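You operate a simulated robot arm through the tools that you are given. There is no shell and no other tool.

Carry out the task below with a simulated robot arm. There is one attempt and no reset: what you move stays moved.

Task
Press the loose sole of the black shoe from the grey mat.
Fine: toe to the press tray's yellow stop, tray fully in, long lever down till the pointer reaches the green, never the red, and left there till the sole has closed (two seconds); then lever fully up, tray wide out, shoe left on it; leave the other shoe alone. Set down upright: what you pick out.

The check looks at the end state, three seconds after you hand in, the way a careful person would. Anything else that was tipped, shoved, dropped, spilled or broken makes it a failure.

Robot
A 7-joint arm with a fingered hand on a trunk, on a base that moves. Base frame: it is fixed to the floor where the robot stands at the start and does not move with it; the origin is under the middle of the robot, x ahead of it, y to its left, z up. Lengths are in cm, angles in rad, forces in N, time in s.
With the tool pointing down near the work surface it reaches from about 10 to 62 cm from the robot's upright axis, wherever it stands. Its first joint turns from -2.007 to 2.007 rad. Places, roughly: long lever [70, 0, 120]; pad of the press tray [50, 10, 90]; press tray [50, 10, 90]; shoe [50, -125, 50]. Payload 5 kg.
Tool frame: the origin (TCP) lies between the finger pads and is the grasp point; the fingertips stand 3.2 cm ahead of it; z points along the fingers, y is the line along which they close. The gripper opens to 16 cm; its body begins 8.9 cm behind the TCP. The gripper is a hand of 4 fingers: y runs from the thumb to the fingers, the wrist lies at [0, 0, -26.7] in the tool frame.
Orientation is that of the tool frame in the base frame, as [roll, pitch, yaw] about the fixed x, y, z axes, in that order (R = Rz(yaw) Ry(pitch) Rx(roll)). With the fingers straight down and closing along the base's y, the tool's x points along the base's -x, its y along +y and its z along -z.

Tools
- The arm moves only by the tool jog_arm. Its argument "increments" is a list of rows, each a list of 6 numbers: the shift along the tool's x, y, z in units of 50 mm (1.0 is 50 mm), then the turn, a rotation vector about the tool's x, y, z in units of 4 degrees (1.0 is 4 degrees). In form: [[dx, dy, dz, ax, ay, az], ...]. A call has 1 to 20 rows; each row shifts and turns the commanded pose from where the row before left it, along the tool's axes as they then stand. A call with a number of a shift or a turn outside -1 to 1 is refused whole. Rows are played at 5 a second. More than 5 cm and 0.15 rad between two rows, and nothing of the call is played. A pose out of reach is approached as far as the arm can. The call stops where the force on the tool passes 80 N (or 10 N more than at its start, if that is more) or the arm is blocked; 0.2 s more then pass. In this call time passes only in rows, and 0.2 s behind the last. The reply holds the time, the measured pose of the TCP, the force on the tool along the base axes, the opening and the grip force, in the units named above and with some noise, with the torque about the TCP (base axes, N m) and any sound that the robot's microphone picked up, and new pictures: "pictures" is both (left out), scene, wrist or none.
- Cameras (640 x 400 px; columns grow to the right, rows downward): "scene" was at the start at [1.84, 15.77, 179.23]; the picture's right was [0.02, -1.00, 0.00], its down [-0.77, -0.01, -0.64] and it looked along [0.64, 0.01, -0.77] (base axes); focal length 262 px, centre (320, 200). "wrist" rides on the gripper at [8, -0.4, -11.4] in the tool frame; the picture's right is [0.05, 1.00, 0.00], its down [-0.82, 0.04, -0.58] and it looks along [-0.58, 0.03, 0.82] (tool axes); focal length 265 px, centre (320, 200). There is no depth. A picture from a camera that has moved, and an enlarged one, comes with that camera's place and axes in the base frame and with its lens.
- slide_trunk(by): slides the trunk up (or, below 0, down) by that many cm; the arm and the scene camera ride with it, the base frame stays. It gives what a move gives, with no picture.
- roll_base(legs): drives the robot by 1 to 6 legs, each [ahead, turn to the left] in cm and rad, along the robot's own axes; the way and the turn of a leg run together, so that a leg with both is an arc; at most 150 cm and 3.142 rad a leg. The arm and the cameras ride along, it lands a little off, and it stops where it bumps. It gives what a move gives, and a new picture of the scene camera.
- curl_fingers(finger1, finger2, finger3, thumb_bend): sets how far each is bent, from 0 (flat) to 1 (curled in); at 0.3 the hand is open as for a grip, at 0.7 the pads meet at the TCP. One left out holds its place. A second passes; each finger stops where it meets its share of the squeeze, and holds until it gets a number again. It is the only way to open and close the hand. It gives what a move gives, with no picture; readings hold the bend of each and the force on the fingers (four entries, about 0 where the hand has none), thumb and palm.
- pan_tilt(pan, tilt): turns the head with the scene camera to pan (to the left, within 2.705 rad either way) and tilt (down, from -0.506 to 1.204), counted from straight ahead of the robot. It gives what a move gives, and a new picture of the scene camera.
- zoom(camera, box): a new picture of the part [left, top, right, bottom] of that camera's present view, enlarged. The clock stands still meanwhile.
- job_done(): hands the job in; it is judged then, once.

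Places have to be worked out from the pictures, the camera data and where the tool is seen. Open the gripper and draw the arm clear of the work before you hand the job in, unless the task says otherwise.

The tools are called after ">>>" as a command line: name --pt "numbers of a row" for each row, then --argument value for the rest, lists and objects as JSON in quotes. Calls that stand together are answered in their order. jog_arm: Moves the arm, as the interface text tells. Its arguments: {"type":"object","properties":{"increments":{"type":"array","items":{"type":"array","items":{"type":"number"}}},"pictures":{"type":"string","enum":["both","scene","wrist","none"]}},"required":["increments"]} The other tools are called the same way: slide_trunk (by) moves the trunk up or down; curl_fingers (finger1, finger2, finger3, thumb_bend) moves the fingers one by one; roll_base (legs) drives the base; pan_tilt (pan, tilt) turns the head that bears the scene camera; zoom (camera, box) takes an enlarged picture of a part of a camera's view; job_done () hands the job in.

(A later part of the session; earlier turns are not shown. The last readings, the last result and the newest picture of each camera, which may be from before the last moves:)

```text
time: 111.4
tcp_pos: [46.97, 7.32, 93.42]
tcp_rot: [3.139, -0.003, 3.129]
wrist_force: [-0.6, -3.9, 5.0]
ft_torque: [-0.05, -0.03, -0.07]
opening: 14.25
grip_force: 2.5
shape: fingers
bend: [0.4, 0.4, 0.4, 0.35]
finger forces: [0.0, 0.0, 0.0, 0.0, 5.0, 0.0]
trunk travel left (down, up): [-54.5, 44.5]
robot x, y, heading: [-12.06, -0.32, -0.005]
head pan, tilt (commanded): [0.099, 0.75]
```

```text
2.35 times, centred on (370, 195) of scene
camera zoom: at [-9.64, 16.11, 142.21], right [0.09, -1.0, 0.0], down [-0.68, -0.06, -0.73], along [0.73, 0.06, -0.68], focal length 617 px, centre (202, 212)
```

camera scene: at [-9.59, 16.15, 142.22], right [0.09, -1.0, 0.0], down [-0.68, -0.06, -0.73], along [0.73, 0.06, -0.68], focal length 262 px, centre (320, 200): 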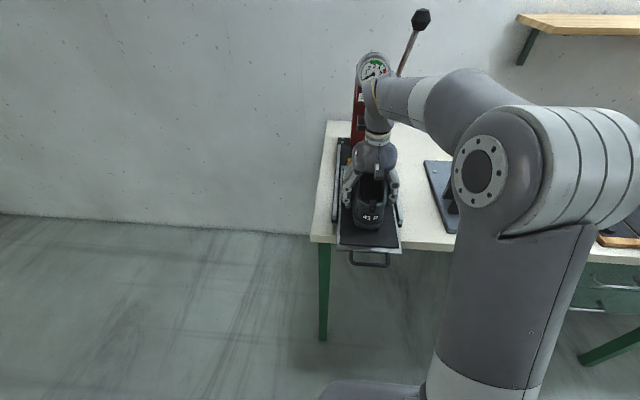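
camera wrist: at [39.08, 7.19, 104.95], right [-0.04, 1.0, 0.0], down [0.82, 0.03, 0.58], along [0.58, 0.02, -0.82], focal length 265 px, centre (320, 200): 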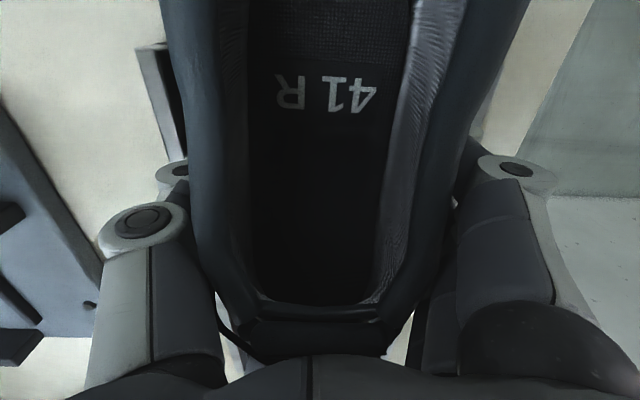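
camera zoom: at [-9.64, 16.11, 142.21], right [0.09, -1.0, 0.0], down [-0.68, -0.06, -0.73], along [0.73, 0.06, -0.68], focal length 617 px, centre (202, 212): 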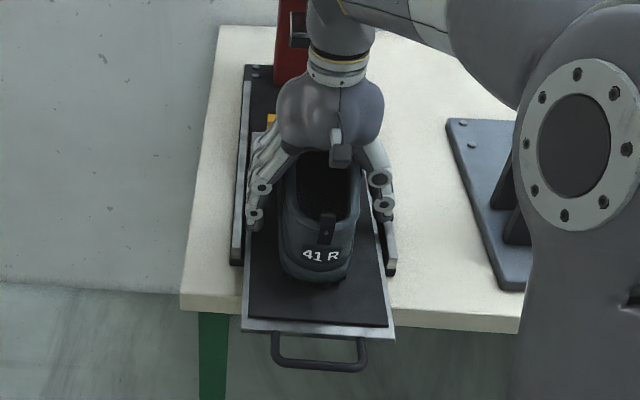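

Fingers are free; the thumb still touches with 5 N. I shift a little to the thumb side and rise gently.

>>> jog_arm --pt "0 -0.08 0 0 0 0" --pt "0 0 -0.2 0 0 0" --pictures "none"

>>> jog_arm --pt "0 0 -0.4 0 0 0" --pt "0 0 -0.5 0 0 0" --pictures "both"

>>> zoom --camera "scene" --box '[310, 110, 430, 280]'

```text
time: 112.0
tcp_pos: [47.1, 7.04, 94.5]
tcp_rot: [3.141, -0.001, 3.13]
wrist_force: [-0.8, 0.3, 0.3]
ft_torque: [-0.01, 0.01, -0.03]
opening: 14.12
grip_force: 0.1
shape: fingers
bend: [0.4, 0.4, 0.4, 0.35]
finger forces: [0.0, 0.0, 0.0, 0.0, 0.0, 0.1]
trunk travel left (down, up): [-54.5, 44.5]
robot x, y, heading: [-12.21, -0.4, -0.01]
head pan, tilt (commanded): [0.099, 0.75]
```

```text
time: 112.6
tcp_pos: [47.13, 7.13, 99.02]
tcp_rot: [-3.141, -0.002, 3.129]
wrist_force: [0.1, -0.2, -0.2]
ft_torque: [-0.02, -0.03, 0.05]
opening: 14.1
grip_force: 0.0
shape: fingers
bend: [0.4, 0.4, 0.4, 0.35]
finger forces: [0.0, 0.0, 0.0, 0.1, 0.0, 0.0]
trunk travel left (down, up): [-54.5, 44.5]
robot x, y, heading: [-12.31, -0.46, -0.016]
head pan, tilt (commanded): [0.099, 0.75]
camera scene: at [-9.6, 16.15, 142.21], right [0.09, -1.0, 0.0], down [-0.68, -0.06, -0.73], along [0.73, 0.06, -0.68], focal length 262 px, centre (320, 200)
camera wrist: at [39.0, 6.94, 110.38], right [-0.04, 1.0, 0.0], down [0.82, 0.03, 0.58], along [0.58, 0.02, -0.82], focal length 265 px, centre (320, 200)
```

scene: 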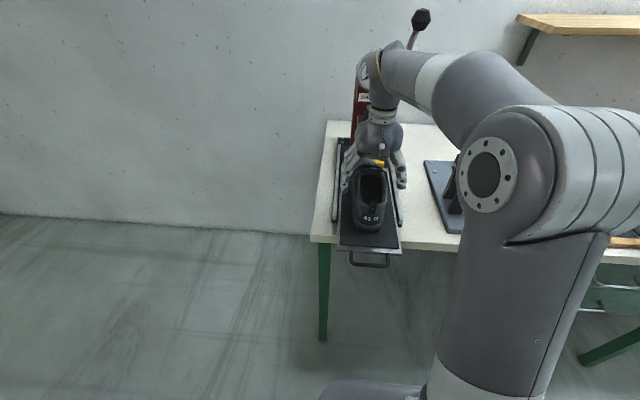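
wrist: 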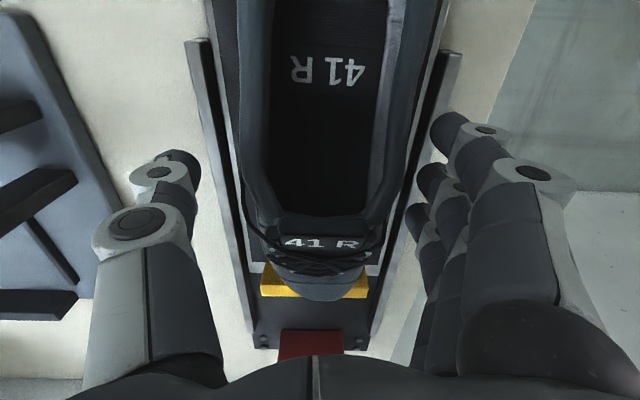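

```text
2.35 times, centred on (370, 195) of scene
camera zoom: at [-9.6, 16.15, 142.21], right [0.09, -1.0, 0.0], down [-0.68, -0.06, -0.73], along [0.73, 0.06, -0.68], focal length 617 px, centre (202, 212)
```

zoom: 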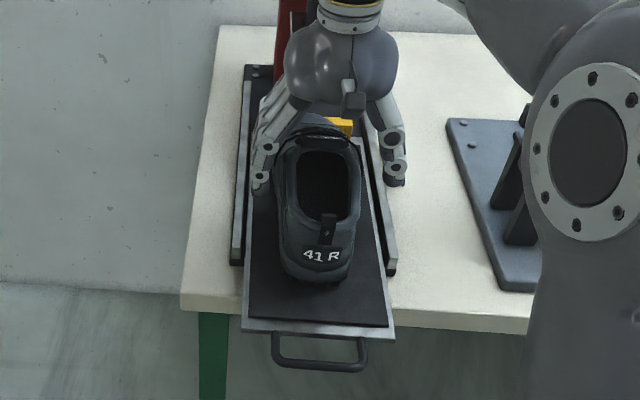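

The shoe stands upright on the tray with its toe at the yellow stop. I rise further and look down with the wrist camera to check.

>>> jog_arm --pt "0 0 -0.9 0 0 0" --pt "0.5 0 -0.9 0 0 0" --pt "0.5 0 -0.9 0 0 0" --pictures "wrist"

>>> zoom --camera "wrist" --box '[230, 80, 430, 330]'

```text
refused: row 2 steps farther than a row can; nothing moved
```

```text
1.60 times, centred on (330, 205) of wrist
camera zoom: at [39.0, 6.94, 110.38], right [-0.04, 1.0, 0.0], down [0.82, 0.03, 0.58], along [0.58, 0.02, -0.82], focal length 425 px, centre (304, 192)
```

zoom: 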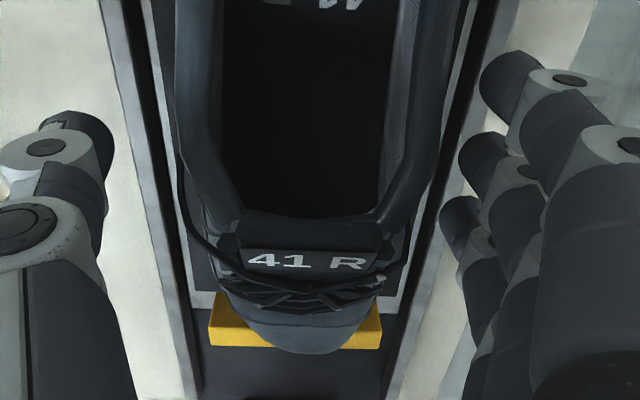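

That row was too long; I repeat with shorter steps.

>>> jog_arm --pt "0 0 -0.9 0 0 0" --pt "0 0 -0.9 0 0 0" --pt "0.4 0 -0.7 0 0 0" --pt "0.4 0 -0.7 0 0 0" --pictures "wrist"

>>> zoom --camera "wrist" --box '[230, 30, 430, 300]'

>>> pan_tilt --pan 0.0 --tilt 0.7

```text
time: 113.6
tcp_pos: [43.11, 7.18, 114.99]
tcp_rot: [-3.141, 0.003, 3.13]
wrist_force: [0.3, -0.9, -0.2]
ft_torque: [-0.04, -0.01, 0.03]
opening: 14.12
grip_force: 0.0
shape: fingers
bend: [0.4, 0.4, 0.4, 0.35]
finger forces: [0.1, 0.0, 0.0, 0.0, 0.0, 0.0]
trunk travel left (down, up): [-54.5, 44.5]
robot x, y, heading: [-11.99, -0.14, -0.012]
head pan, tilt (commanded): [0.099, 0.75]
camera wrist: at [35.01, 6.93, 126.39], right [-0.04, 1.0, 0.0], down [0.82, 0.03, 0.58], along [0.58, 0.02, -0.82], focal length 265 px, centre (320, 200)
```

wrist: 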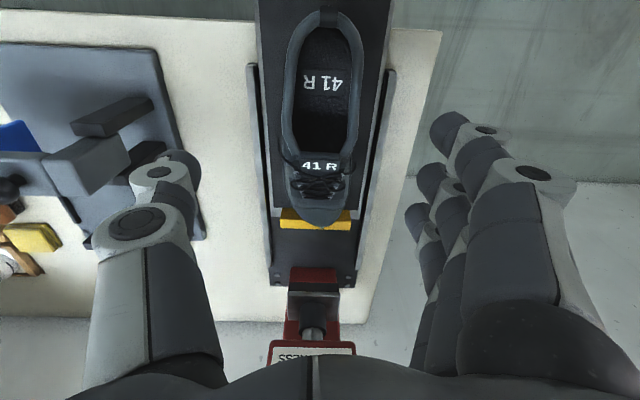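

```text
1.48 times, centred on (330, 165) of wrist
camera zoom: at [35.01, 6.93, 126.39], right [-0.04, 1.0, 0.0], down [0.82, 0.03, 0.58], along [0.58, 0.02, -0.82], focal length 393 px, centre (305, 252)
```

zoom: 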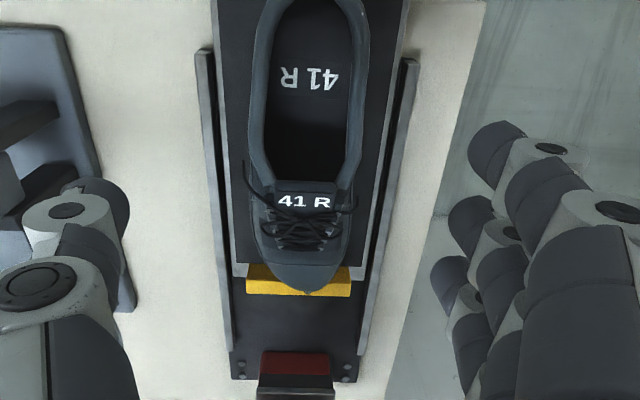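

```text
time: 114.3
tcp_pos: [43.13, 7.17, 114.98]
tcp_rot: [-3.141, -0.001, 3.129]
wrist_force: [-0.4, -0.6, 0.7]
ft_torque: [0.0, 0.0, 0.02]
opening: 14.12
grip_force: 0.0
shape: fingers
bend: [0.4, 0.4, 0.4, 0.35]
finger forces: [0.1, 0.0, 0.1, 0.0, 0.0, 0.0]
trunk travel left (down, up): [-54.5, 44.5]
robot x, y, heading: [-11.91, -0.47, -0.011]
head pan, tilt (commanded): [0.0, 0.7]
camera scene: at [-9.36, 15.33, 142.63], right [-0.01, -1.0, 0.0], down [-0.64, 0.01, -0.76], along [0.76, -0.01, -0.64], focal length 262 px, centre (320, 200)
```

scene: 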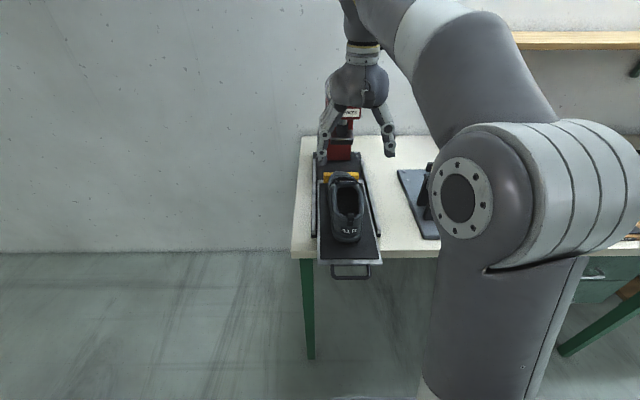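

The shoe sits with its toe on the stop. Next I'll push the tray in by its handle (bar near x≈27, y≈7.3): I draw the hand back above the handle and turn it so the thumb is on the press side of the bar and the fingers outside.

>>> jog_arm --pt "0.8 0 0 0 0 0" --pt "0.8 0 0 0 0 0" --pt "0.8 0 0 0 0 0" --pt "0.7 0 0 0 0 0" --pictures "none"

>>> jog_arm --pt "0 0 0 0 0 -1" --pt "0 0 0 0 0 -1" --pt "0 0 0 0 0 -1" --pt "0 0 0 0 0 -1" --pt "0 0 0 0 0 -1" --pt "0 0 0 0 0 -1" --pt "0 0 0 0 0 -1" --pt "0 0 0 0 0 -1" --pt "0 0 0 0 0 -1" --pt "0 0 0 0 0 -1" --pt "0 0 0 0 0 -1" --pictures "scene"

```text
time: 115.3
tcp_pos: [27.12, 7.25, 115.17]
tcp_rot: [3.141, -0.001, 3.13]
wrist_force: [-0.3, 0.7, 0.2]
ft_torque: [-0.02, 0.02, 0.01]
opening: 14.12
grip_force: 0.0
shape: fingers
bend: [0.4, 0.4, 0.4, 0.35]
finger forces: [0.0, 0.0, 0.0, 0.0, 0.0, 0.1]
trunk travel left (down, up): [-54.5, 44.5]
robot x, y, heading: [-12.07, 0.02, -0.012]
head pan, tilt (commanded): [0.0, 0.7]
```

```text
time: 117.7
tcp_pos: [27.62, 7.14, 114.9]
tcp_rot: [3.14, -0.001, -2.383]
wrist_force: [0.4, 0.1, -0.3]
ft_torque: [-0.05, -0.04, 0.0]
opening: 14.11
grip_force: 0.1
shape: fingers
bend: [0.4, 0.4, 0.4, 0.35]
finger forces: [0.1, 0.0, 0.0, 0.0, 0.0, 0.0]
trunk travel left (down, up): [-54.5, 44.5]
robot x, y, heading: [-12.23, 0.16, -0.01]
head pan, tilt (commanded): [0.0, 0.7]
camera scene: at [-9.36, 15.33, 142.63], right [-0.01, -1.0, 0.0], down [-0.64, 0.01, -0.76], along [0.76, -0.01, -0.64], focal length 262 px, centre (320, 200)
```

scene: 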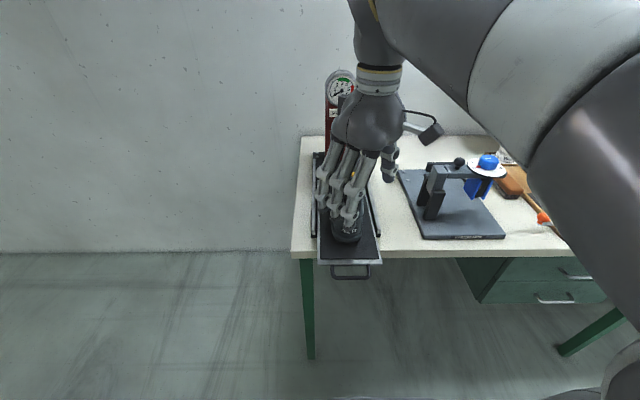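

The rotation proceeds well (44° so far). I continue to the full 90°.

>>> jog_arm --pt "0 0 0 0 0 -1" --pt "0 0 0 0 0 -1" --pt "0 0 0 0 0 -1" --pt "0 0 0 0 0 -1" --pt "0 0 0 0 0 -1" --pt "0 0 0 0 0 -1" --pt "0 0 0 0 0 -1" --pt "0 0 0 0 0 -1" --pt "0 0 0 0 0 -1" --pt "0 0 0 0 0 -1" --pt "0 0 0 0 0 -1" --pt "0 0 0 0 0 -0.7" --pictures "both"

```text
time: 120.3
tcp_pos: [27.9, 16.87, 109.08]
tcp_rot: [-3.138, 0.001, -1.575]
wrist_force: [-0.4, 0.0, 0.1]
ft_torque: [0.01, -0.01, -0.01]
opening: 14.11
grip_force: 0.1
shape: fingers
bend: [0.4, 0.4, 0.4, 0.35]
finger forces: [0.0, 0.0, 0.1, 0.0, 0.0, 0.1]
out of reach, approached as far as the arm can: row 7, 8, 9, 10, 11, 12
trunk travel left (down, up): [-54.5, 44.5]
robot x, y, heading: [-11.94, -0.33, -0.013]
head pan, tilt (commanded): [0.0, 0.7]
camera scene: at [-9.36, 15.34, 142.63], right [-0.01, -1.0, 0.0], down [-0.64, 0.01, -0.76], along [0.76, -0.01, -0.64], focal length 262 px, centre (320, 200)
camera wrist: at [28.15, 8.87, 120.36], right [-1.0, -0.05, 0.0], down [-0.04, 0.82, 0.58], along [-0.03, 0.58, -0.82], focal length 265 px, centre (320, 200)
```

scene: 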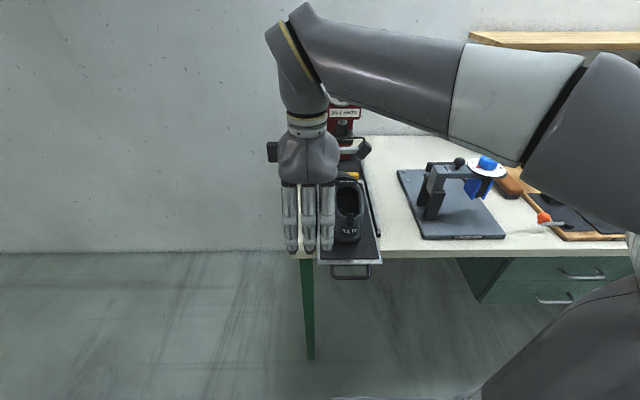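
wrist: 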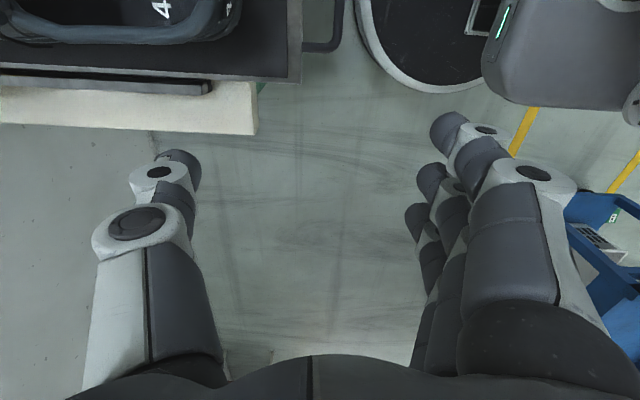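

The full turn is out of reach here (the hand wandered to y≈17), so I'll use another way: hook the handle with the thumb alone, keeping the earlier hand yaw. I turn back.

>>> jog_arm --pt "0 0 0 0 0 1" --pt "0 0 0 0 0 1" --pt "0 0 0 0 0 1" --pt "0 0 0 0 0 1" --pt "0 0 0 0 0 1" --pt "0 0 0 0 0 1" --pt "0 0 0 0 0 1" --pt "0 0 0 0 0 1" --pt "0 0 0 0 0 1" --pt "0 0 0 0 0 1" --pt "0 0 0 0 0 1" --pt "0 0 0 0 0 1" --pictures "scene"

```text
time: 122.9
tcp_pos: [27.87, 16.76, 109.05]
tcp_rot: [3.14, 0.002, -2.41]
wrist_force: [0.6, -0.7, 1.2]
ft_torque: [0.01, -0.01, 0.03]
opening: 14.14
grip_force: 0.0
shape: fingers
bend: [0.4, 0.4, 0.4, 0.35]
finger forces: [0.1, 0.0, 0.1, 0.0, 0.0, 0.0]
trunk travel left (down, up): [-54.5, 44.5]
robot x, y, heading: [-12.31, -0.32, -0.012]
head pan, tilt (commanded): [0.0, 0.7]
camera scene: at [-9.36, 15.32, 142.64], right [-0.01, -1.0, 0.0], down [-0.64, 0.01, -0.76], along [0.76, -0.01, -0.64], focal length 262 px, centre (320, 200)
```

scene: 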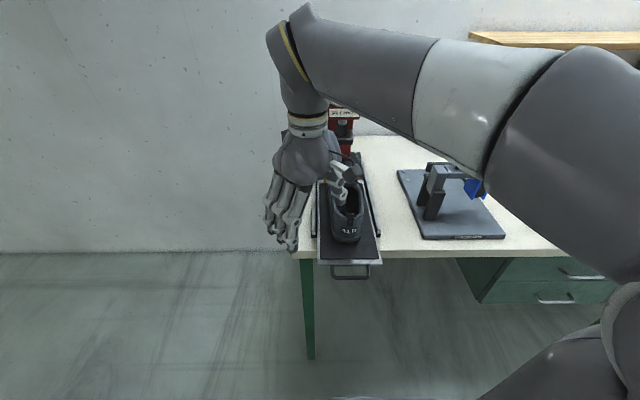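

The commanded pose follows from where the hand is, at 42° yaw; that suits the thumb-hook well. I curl the three fingers away, keep the thumb extended, and look with the wrist camera.

>>> curl_fingers --finger1 0.95 --finger2 0.95 --finger3 0.95 --thumb_bend 0.3

>>> zoom --camera "wrist" --box '[0, 0, 640, 400]'

```text
time: 123.9
tcp_pos: [27.84, 16.67, 108.99]
tcp_rot: [3.14, 0.0, -2.408]
wrist_force: [-0.4, 0.0, -0.3]
ft_torque: [0.01, 0.03, -0.03]
opening: 7.26
grip_force: 0.0
shape: fingers
bend: [0.95, 0.95, 0.95, 0.3]
finger forces: [0.0, 0.1, 0.0, 0.0, 0.0, 0.0]
trunk travel left (down, up): [-54.5, 44.5]
robot x, y, heading: [-12.57, 0.09, -0.016]
head pan, tilt (commanded): [0.0, 0.7]
```

```text
1.00 times, centred on (320, 200) of wrist (not enlarged: the box is as wide or as high as the picture)
camera zoom: at [22.13, 11.09, 120.31], right [-0.71, 0.71, 0.0], down [0.58, 0.58, 0.58], along [0.41, 0.41, -0.82], focal length 265 px, centre (320, 200)
```

zoom: 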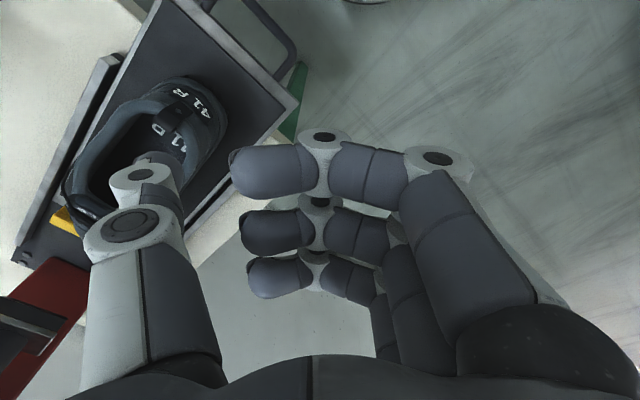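

The handle shows at the top-left. I move the hand back and down toward it to see it better.

>>> jog_arm --pt "0.5 0 0.3 0 0 0" --pt "0.5 0 0.3 0 0 0" --pt "0.3 0 0.6 0 0 0" --pt "0.3 0 0.6 0 0 0" --pictures "both"

```text
time: 124.9
tcp_pos: [22.75, 11.91, 100.57]
tcp_rot: [3.135, -0.012, -2.395]
wrist_force: [2.4, -4.2, 0.1]
ft_torque: [0.45, 0.28, -0.02]
opening: 7.28
grip_force: 0.1
shape: fingers
bend: [0.95, 0.95, 0.95, 0.3]
finger forces: [0.1, 0.1, 0.1, 0.1, 0.0, 0.1]
out of reach, approached as far as the arm can: row 4
trunk travel left (down, up): [-54.5, 44.5]
robot x, y, heading: [-12.39, -0.31, -0.008]
head pan, tilt (commanded): [0.0, 0.7]
camera scene: at [-9.13, 15.05, 142.68], right [-0.01, -1.0, 0.0], down [-0.65, 0.01, -0.76], along [0.76, -0.01, -0.65], focal length 262 px, centre (320, 200)
camera wrist: at [17.12, 6.38, 112.01], right [-0.71, 0.7, 0.01], down [0.58, 0.58, 0.57], along [0.39, 0.41, -0.82], focal length 265 px, centre (320, 200)
```

scene: 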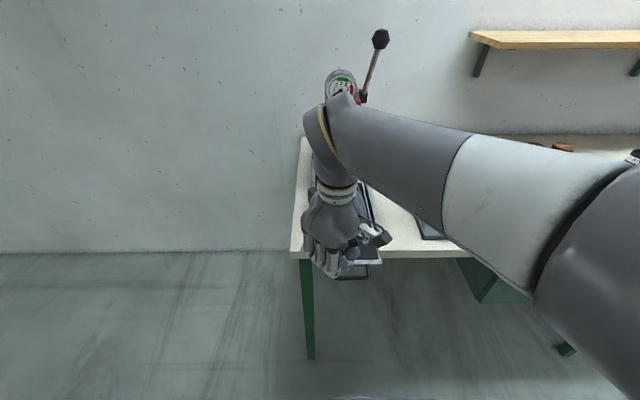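
wrist: 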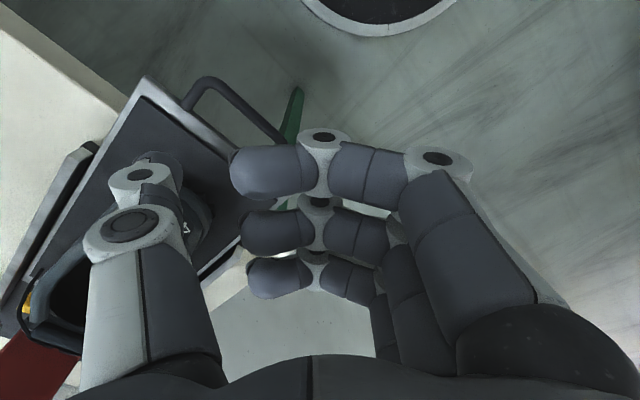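

There's a small side force reading and row 4 was out of reach; I re-read with a null step to see whether it is a real contact.

>>> jog_arm --pt "0 0 0 0 0 0" --pictures "scene"

>>> zoom --camera "scene" --box '[260, 80, 460, 300]'

```text
time: 125.3
tcp_pos: [22.65, 11.97, 100.75]
tcp_rot: [3.136, -0.009, -2.405]
wrist_force: [-0.3, 0.7, -0.4]
ft_torque: [0.02, -0.01, 0.01]
opening: 7.24
grip_force: 0.1
shape: fingers
bend: [0.95, 0.95, 0.95, 0.3]
finger forces: [0.0, 0.0, 0.1, 0.0, 0.0, 0.0]
trunk travel left (down, up): [-54.5, 44.5]
robot x, y, heading: [-12.12, -0.26, -0.013]
head pan, tilt (commanded): [0.0, 0.7]
camera scene: at [-9.33, 15.27, 142.67], right [-0.01, -1.0, 0.0], down [-0.64, 0.01, -0.76], along [0.76, -0.01, -0.64], focal length 262 px, centre (320, 200)
```

scene: 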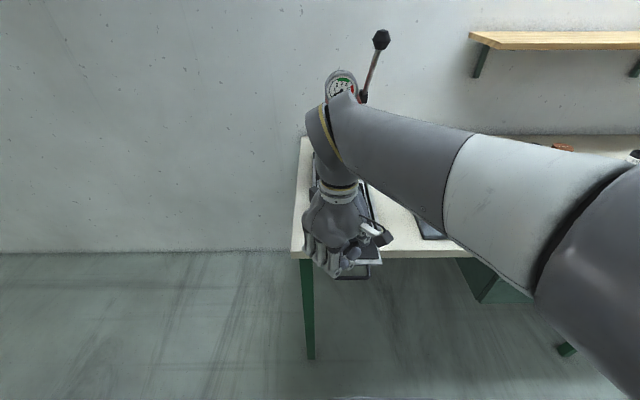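

```text
1.82 times, centred on (360, 190) of scene
camera zoom: at [-9.33, 15.27, 142.67], right [-0.01, -1.0, 0.0], down [-0.64, 0.01, -0.76], along [0.76, -0.01, -0.64], focal length 476 px, centre (247, 218)
```

zoom: 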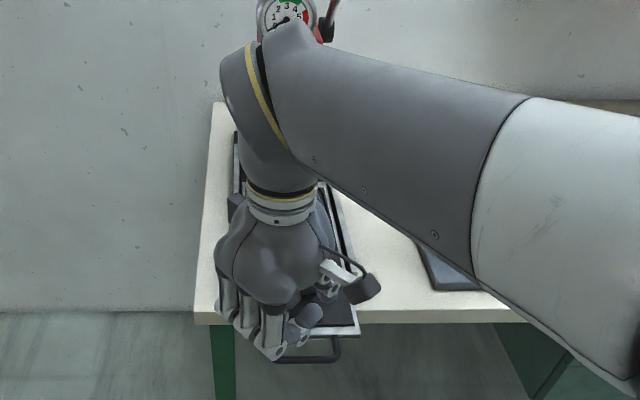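

No lasting contact. The arm is near a reach limit here, so I'll shift with the base and trunk: back 6 cm so that the thumb is outside the bar (x≈26–27.4), and centre it in y.

>>> roll_base --legs '[[-6, 0.01]]'

>>> jog_arm --pt "-0.3 0.33 0 0 0 0" --pictures "both"

```text
time: 126.3
tcp_pos: [16.39, 12.45, 100.74]
tcp_rot: [3.136, -0.014, -2.394]
wrist_force: [1.1, -0.3, -0.6]
ft_torque: [0.03, 0.01, -0.01]
opening: 7.28
grip_force: 0.1
shape: fingers
bend: [0.95, 0.95, 0.95, 0.3]
finger forces: [0.1, 0.0, 0.0, 0.0, 0.0, 0.0]
trunk travel left (down, up): [-54.5, 44.5]
robot x, y, heading: [-18.28, -0.07, 0.001]
head pan, tilt (commanded): [0.0, 0.7]
camera scene: at [-15.7, 15.41, 142.64], right [0.0, -1.0, 0.0], down [-0.64, 0.0, -0.77], along [0.77, 0.0, -0.64], focal length 262 px, centre (320, 200)
```

scene: 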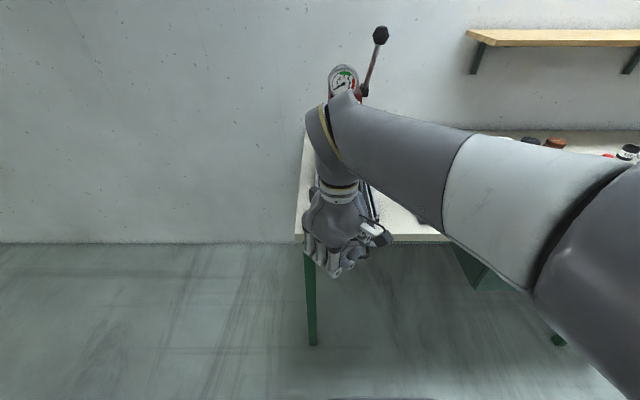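

```text
time: 126.7
tcp_pos: [16.33, 14.69, 100.54]
tcp_rot: [3.137, -0.012, -2.393]
wrist_force: [0.1, 0.1, 0.3]
ft_torque: [0.0, 0.0, -0.01]
opening: 7.28
grip_force: 0.0
shape: fingers
bend: [0.95, 0.95, 0.95, 0.3]
finger forces: [0.0, 0.1, 0.0, 0.0, 0.0, 0.1]
trunk travel left (down, up): [-54.5, 44.5]
robot x, y, heading: [-18.49, -0.21, -0.001]
head pan, tilt (commanded): [0.0, 0.7]
camera scene: at [-15.65, 15.42, 142.61], right [0.0, -1.0, 0.0], down [-0.64, 0.0, -0.76], along [0.76, 0.0, -0.64], focal length 262 px, centre (320, 200)
camera wrist: at [10.82, 9.04, 112.0], right [-0.72, 0.7, 0.01], down [0.58, 0.59, 0.57], along [0.39, 0.41, -0.82], focal length 265 px, centre (320, 200)
```

scene: 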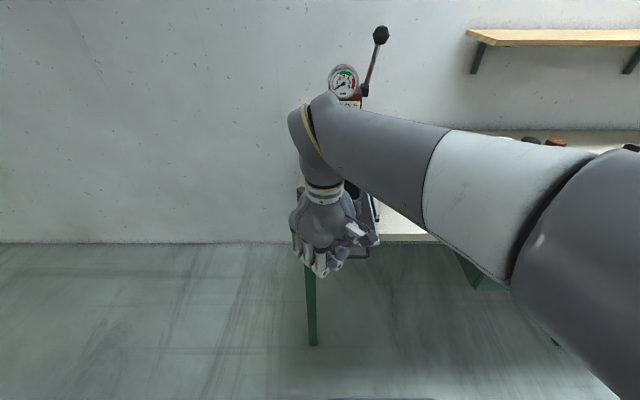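
wrist: 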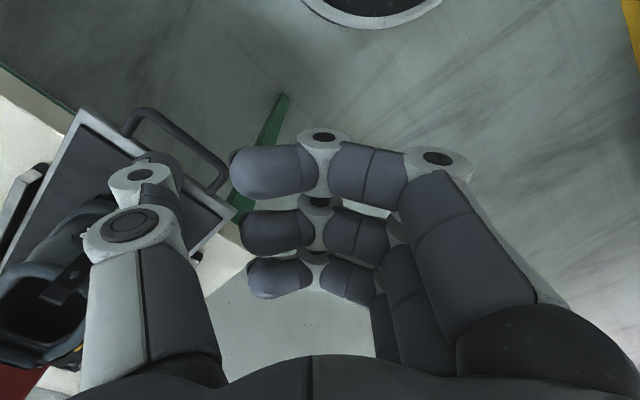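

The handle bar lies at x≈27–28, y 2.3–12.6; the thumb is at about (22.6, 8), outside the bar. I lower the trunk so the thumb tip comes to bar height.

>>> slide_trunk --by -11.5

>>> pan_tilt --pan 0.0 --tilt 0.7

>>> zoom --camera "wrist" --box '[0, 0, 400, 300]'

>>> zoom --camera "scene" --box '[240, 100, 440, 300]'

```text
time: 128.1
tcp_pos: [16.05, 14.42, 89.58]
tcp_rot: [3.13, -0.027, -2.393]
wrist_force: [0.6, -0.8, -0.5]
ft_torque: [0.03, 0.02, 0.01]
opening: 7.27
grip_force: 0.0
shape: fingers
bend: [0.95, 0.95, 0.95, 0.3]
finger forces: [0.1, 0.0, 0.1, 0.1, 0.1, 0.1]
trunk travel left (down, up): [-43.0, 56.0]
robot x, y, heading: [-17.94, 0.28, -0.004]
head pan, tilt (commanded): [0.0, 0.7]
```

```text
time: 128.7
tcp_pos: [16.02, 14.54, 89.56]
tcp_rot: [3.132, -0.028, -2.394]
wrist_force: [0.0, 0.0, 0.9]
ft_torque: [-0.04, -0.02, 0.03]
opening: 7.28
grip_force: 0.1
shape: fingers
bend: [0.95, 0.95, 0.95, 0.3]
finger forces: [0.0, 0.0, 0.0, 0.0, 0.1, 0.1]
trunk travel left (down, up): [-43.0, 56.0]
robot x, y, heading: [-18.47, -0.14, -0.004]
head pan, tilt (commanded): [0.0, 0.7]
camera scene: at [-15.67, 15.42, 132.13], right [0.0, -1.0, 0.0], down [-0.64, 0.0, -0.76], along [0.76, 0.0, -0.64], focal length 262 px, centre (320, 200)
```

scene: 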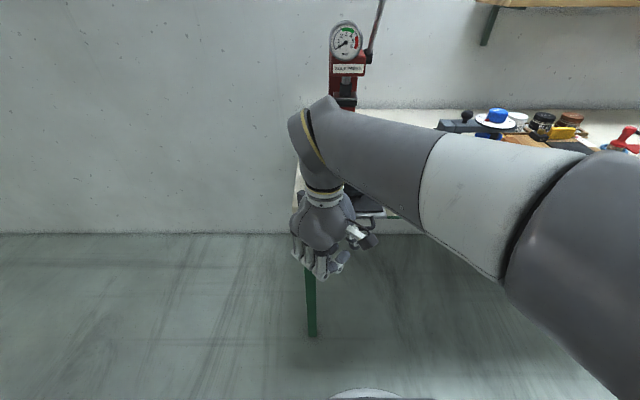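

```text
1.33 times, centred on (200, 150) of wrist
camera zoom: at [10.68, 8.98, 101.03], right [-0.72, 0.7, 0.01], down [0.58, 0.59, 0.55], along [0.38, 0.4, -0.83], focal length 354 px, centre (480, 267)
```

zoom: 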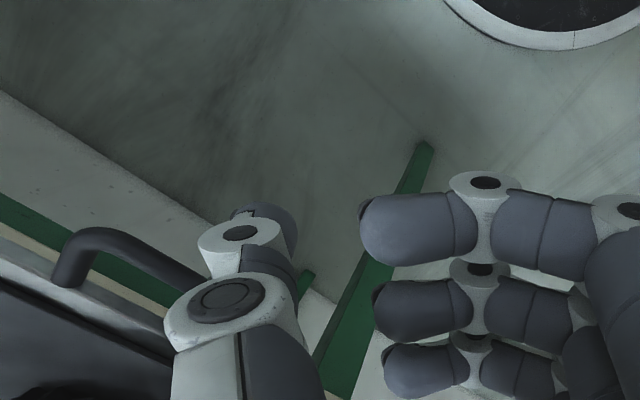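

```text
2.00 times, centred on (340, 200) of scene
camera zoom: at [-15.67, 15.42, 132.13], right [0.0, -1.0, 0.0], down [-0.64, 0.0, -0.76], along [0.76, 0.0, -0.64], focal length 524 px, centre (280, 200)
```

zoom: 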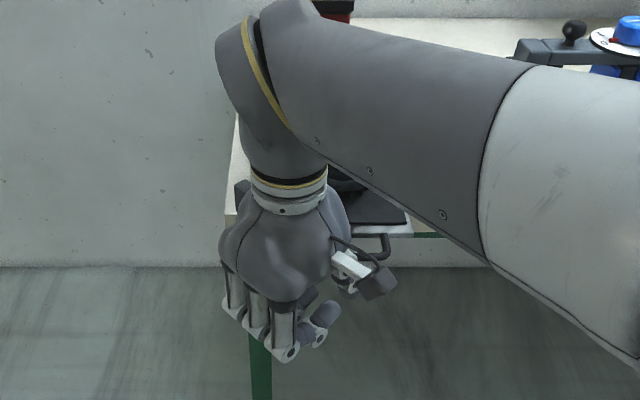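

The bar comes out at z≈87, so I go down 1 cm more and then push forward in small steps with the thumb against the bar.

>>> slide_trunk --by -0.9

>>> jog_arm --pt "-0.29 -0.27 0 0 0 0" --pt "-0.15 -0.14 0 0 0 0" --pictures "none"

>>> jog_arm --pt "-0.15 -0.14 0 0 0 0" --pictures "wrist"

```text
time: 129.3
tcp_pos: [15.97, 14.36, 88.81]
tcp_rot: [3.131, -0.037, -2.394]
wrist_force: [0.1, 0.2, 0.2]
ft_torque: [0.04, 0.01, 0.01]
opening: 7.26
grip_force: 0.1
shape: fingers
bend: [0.95, 0.95, 0.95, 0.3]
finger forces: [0.1, 0.0, 0.0, 0.1, 0.0, 0.1]
trunk travel left (down, up): [-42.1, 56.9]
robot x, y, heading: [-18.42, -0.24, -0.002]
head pan, tilt (commanded): [0.0, 0.7]
```

```text
time: 129.9
tcp_pos: [19.52, 14.43, 87.9]
tcp_rot: [3.135, -0.011, -2.398]
wrist_force: [-0.7, 0.5, 1.1]
ft_torque: [0.04, -0.1, -0.02]
opening: 7.25
grip_force: 0.1
shape: fingers
bend: [0.95, 0.95, 0.95, 0.3]
finger forces: [0.0, 0.0, 0.0, 0.1, 0.0, 0.0]
trunk travel left (down, up): [-42.1, 56.9]
robot x, y, heading: [-18.36, -0.39, 0.0]
head pan, tilt (commanded): [0.0, 0.7]
```

```text
time: 130.3
tcp_pos: [20.39, 14.45, 88.25]
tcp_rot: [3.137, -0.012, -2.396]
wrist_force: [-0.3, -0.8, 1.0]
ft_torque: [0.01, 0.02, -0.03]
opening: 7.27
grip_force: 0.1
shape: fingers
bend: [0.95, 0.95, 0.95, 0.3]
finger forces: [0.1, 0.1, 0.0, 0.0, 0.1, 0.0]
trunk travel left (down, up): [-42.1, 56.9]
robot x, y, heading: [-17.98, 0.06, -0.004]
head pan, tilt (commanded): [0.0, 0.7]
camera wrist: at [14.8, 8.94, 99.59], right [-0.72, 0.7, 0.01], down [0.58, 0.59, 0.57], along [0.39, 0.41, -0.82], focal length 265 px, centre (320, 200)
```

wrist: 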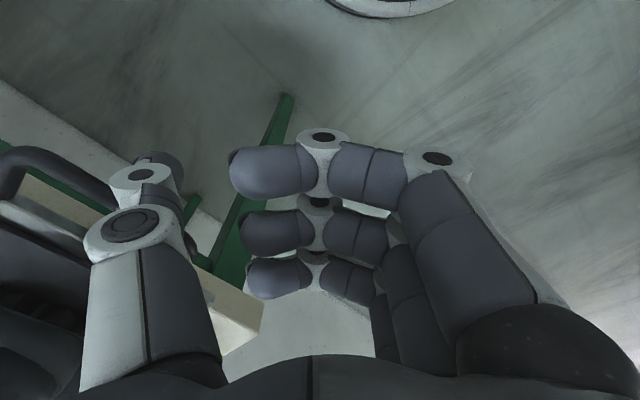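

The thumb should be close to the bar now. I raise 0.3 cm for table clearance and push on in steps, reading the forces.

>>> jog_arm --pt "-0.15 -0.14 -0.06 0 0 0" --pt "-0.15 -0.14 0 0 0 0" --pictures "none"

>>> jog_arm --pt "-0.15 -0.14 0 0 0 0" --pt "-0.15 -0.14 0 0 0 0" --pictures "both"

>>> zoom --camera "scene" --box '[240, 100, 440, 300]'

```text
time: 130.9
tcp_pos: [22.39, 14.46, 88.42]
tcp_rot: [3.135, -0.013, -2.395]
wrist_force: [0.2, 0.3, -0.5]
ft_torque: [-0.01, 0.03, -0.01]
opening: 7.26
grip_force: 0.1
shape: fingers
bend: [0.95, 0.95, 0.95, 0.3]
finger forces: [0.0, 0.1, 0.1, 0.1, 0.1, 0.0]
trunk travel left (down, up): [-42.1, 56.9]
robot x, y, heading: [-18.11, 0.08, -0.002]
head pan, tilt (commanded): [0.0, 0.7]
```

```text
time: 131.5
tcp_pos: [24.37, 14.72, 88.24]
tcp_rot: [3.137, -0.01, -2.394]
wrist_force: [0.2, 0.3, -0.6]
ft_torque: [0.01, 0.01, -0.01]
opening: 7.28
grip_force: 0.0
shape: fingers
bend: [0.95, 0.95, 0.95, 0.3]
finger forces: [0.0, 0.1, 0.0, 0.0, 0.1, 0.1]
trunk travel left (down, up): [-42.1, 56.9]
robot x, y, heading: [-18.53, -0.34, -0.003]
head pan, tilt (commanded): [0.0, 0.7]
camera scene: at [-15.67, 15.42, 130.23], right [0.0, -1.0, 0.0], down [-0.64, 0.0, -0.77], along [0.77, 0.0, -0.64], focal length 262 px, centre (320, 200)
camera wrist: at [18.87, 9.04, 99.74], right [-0.72, 0.7, 0.01], down [0.58, 0.59, 0.57], along [0.39, 0.41, -0.82], focal length 265 px, centre (320, 200)
```

scene: 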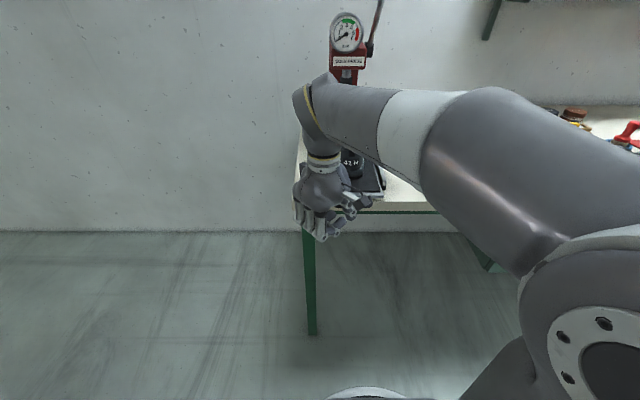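
wrist: 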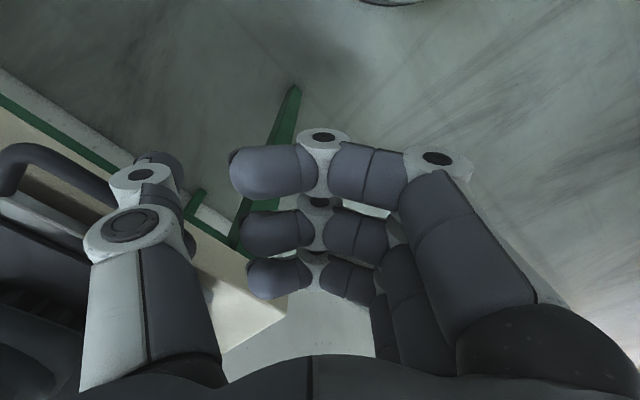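

```text
2.00 times, centred on (340, 200) of scene
camera zoom: at [-15.67, 15.42, 130.23], right [0.0, -1.0, 0.0], down [-0.64, 0.0, -0.77], along [0.77, 0.0, -0.64], focal length 524 px, centre (280, 200)
```

zoom: 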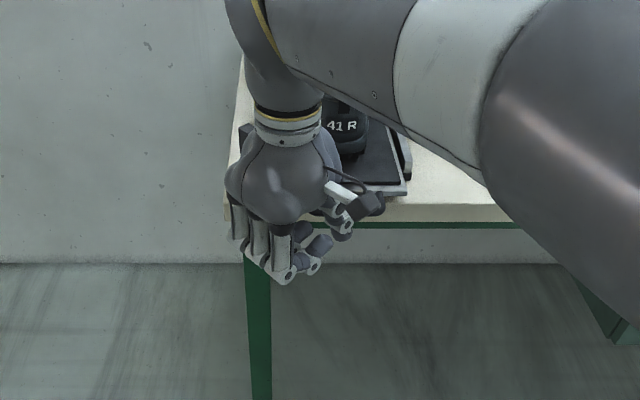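

The tray moves along with the thumb (the handle stays fixed in the wrist view). I keep pushing in steps and watch for the end stop.

>>> jog_arm --pt "-0.15 -0.14 0 0 0 0" --pt "-0.15 -0.14 0 0 0 0" --pt "-0.15 -0.14 0 0 0 0" --pt "-0.15 -0.14 0 0 0 0" --pictures "none"

>>> jog_arm --pt "-0.15 -0.14 0 0 0 0" --pt "-0.15 -0.14 0 0 0 0" --pictures "both"

>>> zoom --camera "scene" --box '[260, 0, 460, 250]'

```text
time: 132.5
tcp_pos: [28.52, 14.54, 88.24]
tcp_rot: [3.135, -0.013, -2.394]
wrist_force: [-1.0, 0.1, 0.4]
ft_torque: [-0.03, -0.01, -0.01]
opening: 7.26
grip_force: 0.0
shape: fingers
bend: [0.95, 0.95, 0.95, 0.3]
finger forces: [0.0, 0.0, 0.1, 0.1, 0.1, 0.0]
trunk travel left (down, up): [-42.1, 56.9]
robot x, y, heading: [-18.27, -0.4, -0.007]
head pan, tilt (commanded): [0.0, 0.7]
```

```text
time: 133.1
tcp_pos: [30.11, 14.34, 88.28]
tcp_rot: [3.133, -0.016, -2.4]
wrist_force: [-37.4, -9.7, 3.9]
ft_torque: [-0.49, 0.69, -2.77]
opening: 6.41
grip_force: 18.1
shape: fingers
bend: [0.95, 0.95, 0.95, 0.34]
finger forces: [0.0, 0.0, 0.1, 0.0, 36.9, 0.0]
trunk travel left (down, up): [-42.1, 56.9]
robot x, y, heading: [-18.34, -0.5, -0.0]
head pan, tilt (commanded): [0.0, 0.7]
camera scene: at [-16.09, 15.32, 130.26], right [0.0, -1.0, 0.0], down [-0.64, 0.0, -0.77], along [0.77, 0.0, -0.64], focal length 262 px, centre (320, 200)
camera wrist: at [24.51, 8.78, 99.82], right [-0.71, 0.7, 0.01], down [0.58, 0.58, 0.57], along [0.39, 0.41, -0.82], focal length 265 px, centre (320, 200)
```

scene: 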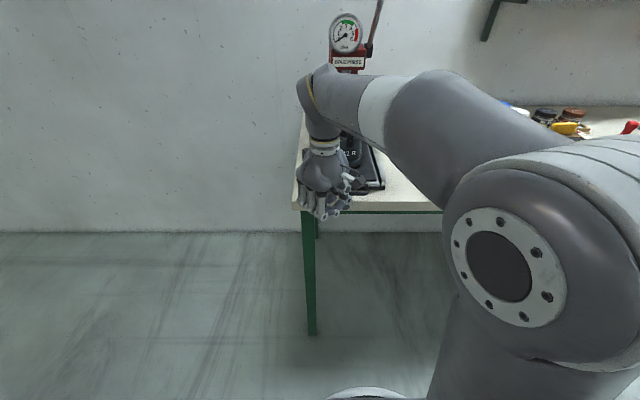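
wrist: 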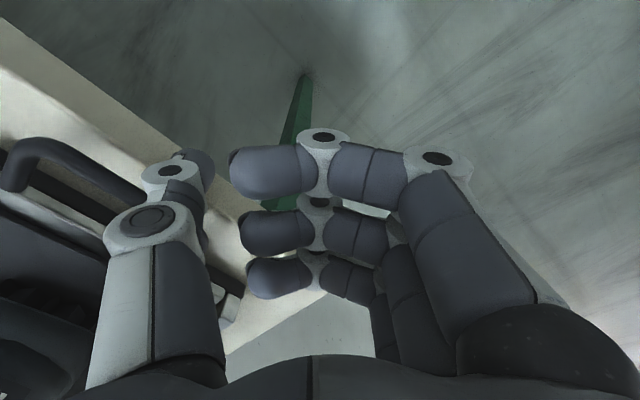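

```text
1.60 times, centred on (360, 125) of scene
camera zoom: at [-16.09, 15.32, 130.26], right [0.0, -1.0, 0.0], down [-0.64, 0.0, -0.77], along [0.77, 0.0, -0.64], focal length 419 px, centre (256, 320)
```

zoom: 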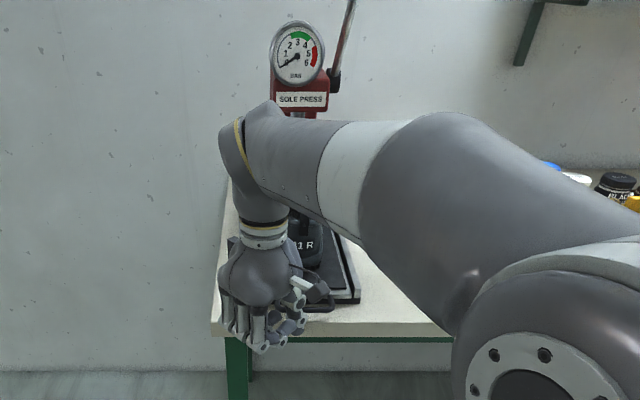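

A firm stop at 37 N. It could be the tray's end stop, or the thumb tip against the table edge; I back off slightly and look closer.

>>> jog_arm --pt "0.15 0.14 0 0 0 0" --pictures "none"

>>> zoom --camera "wrist" --box '[0, 80, 260, 300]'

>>> zoom --camera "scene" --box '[290, 100, 410, 240]'

```text
time: 133.5
tcp_pos: [29.51, 14.63, 88.41]
tcp_rot: [3.139, -0.011, -2.389]
wrist_force: [-9.7, 3.3, -1.2]
ft_torque: [0.14, 0.38, -0.46]
opening: 6.67
grip_force: 5.0
shape: fingers
bend: [0.95, 0.95, 0.95, 0.33]
finger forces: [0.0, 0.1, 0.1, 0.1, 10.3, 0.0]
trunk travel left (down, up): [-42.1, 56.9]
robot x, y, heading: [-18.61, -0.28, -0.003]
head pan, tilt (commanded): [0.0, 0.7]
```

```text
1.82 times, centred on (130, 190) of wrist
camera zoom: at [24.03, 9.04, 99.82], right [-0.72, 0.69, 0.0], down [0.57, 0.59, 0.57], along [0.39, 0.41, -0.82], focal length 483 px, centre (666, 218)
```

zoom: 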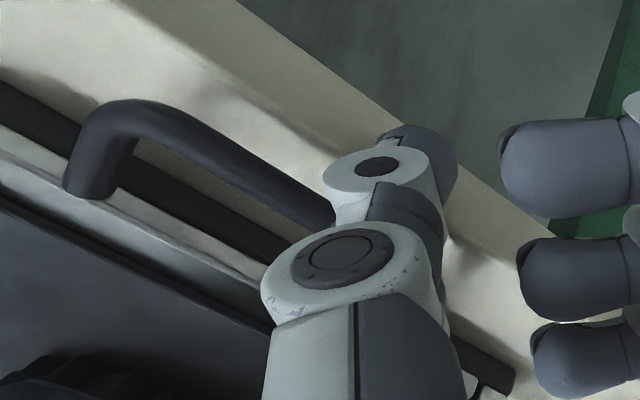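

```text
2.86 times, centred on (350, 170) of scene
camera zoom: at [-15.71, 15.44, 130.22], right [0.0, -1.0, 0.0], down [-0.64, 0.0, -0.77], along [0.77, 0.0, -0.64], focal length 749 px, centre (234, 286)
```

zoom: 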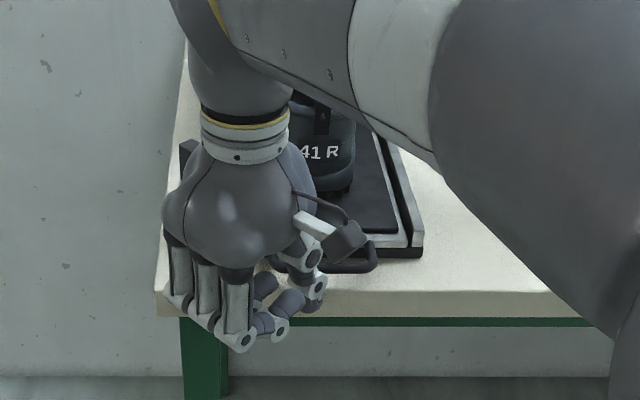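

The tray front now lies just inside the rail fronts, so it may be fully in. To rule out the table edge, I raise the thumb 0.9 cm and push again.

>>> jog_arm --pt "0.06 0.055 0 0 0 0" --pt "0 0 -0.18 0 0 0" --pictures "none"

>>> jog_arm --pt "-0.1 -0.093 0 0 0 0" --pt "-0.1 -0.093 0 0 0 0" --pictures "none"

>>> jog_arm --pt "-0.08 -0.074 0 0 0 0" --pictures "wrist"

```text
time: 134.1
tcp_pos: [29.39, 14.6, 89.25]
tcp_rot: [3.139, -0.009, -2.395]
wrist_force: [0.4, -0.6, -0.5]
ft_torque: [0.02, 0.01, 0.0]
opening: 7.21
grip_force: 0.1
shape: fingers
bend: [0.95, 0.95, 0.95, 0.3]
finger forces: [0.0, 0.0, 0.0, 0.0, 0.6, 0.0]
trunk travel left (down, up): [-42.1, 56.9]
robot x, y, heading: [-17.87, -0.05, -0.004]
head pan, tilt (commanded): [0.0, 0.7]
```

```text
time: 134.7
tcp_pos: [30.54, 14.65, 89.2]
tcp_rot: [3.137, -0.013, -2.392]
wrist_force: [0.4, -0.4, 0.0]
ft_torque: [-0.02, -0.02, -0.01]
opening: 7.23
grip_force: 0.2
shape: fingers
bend: [0.95, 0.95, 0.95, 0.3]
finger forces: [0.0, 0.0, 0.0, 0.0, 0.0, 0.0]
trunk travel left (down, up): [-42.1, 56.9]
robot x, y, heading: [-17.94, 0.1, -0.001]
head pan, tilt (commanded): [0.0, 0.7]
```

```text
time: 135.1
tcp_pos: [31.01, 14.65, 89.33]
tcp_rot: [3.137, -0.012, -2.394]
wrist_force: [-0.4, 0.5, -1.0]
ft_torque: [-0.03, 0.02, -0.01]
opening: 7.23
grip_force: 0.0
shape: fingers
bend: [0.95, 0.95, 0.95, 0.3]
finger forces: [0.1, 0.0, 0.0, 0.1, 0.0, 0.1]
trunk travel left (down, up): [-42.1, 56.9]
robot x, y, heading: [-18.3, -0.38, -0.004]
head pan, tilt (commanded): [0.0, 0.7]
camera wrist: at [25.49, 9.03, 100.68], right [-0.72, 0.7, 0.01], down [0.58, 0.59, 0.57], along [0.39, 0.41, -0.82], focal length 265 px, centre (320, 200)
```

wrist: 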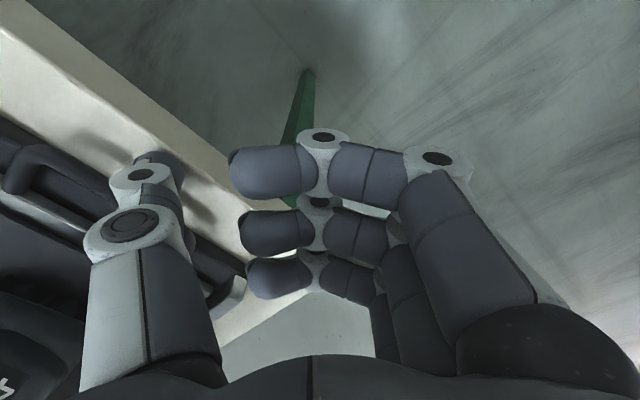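

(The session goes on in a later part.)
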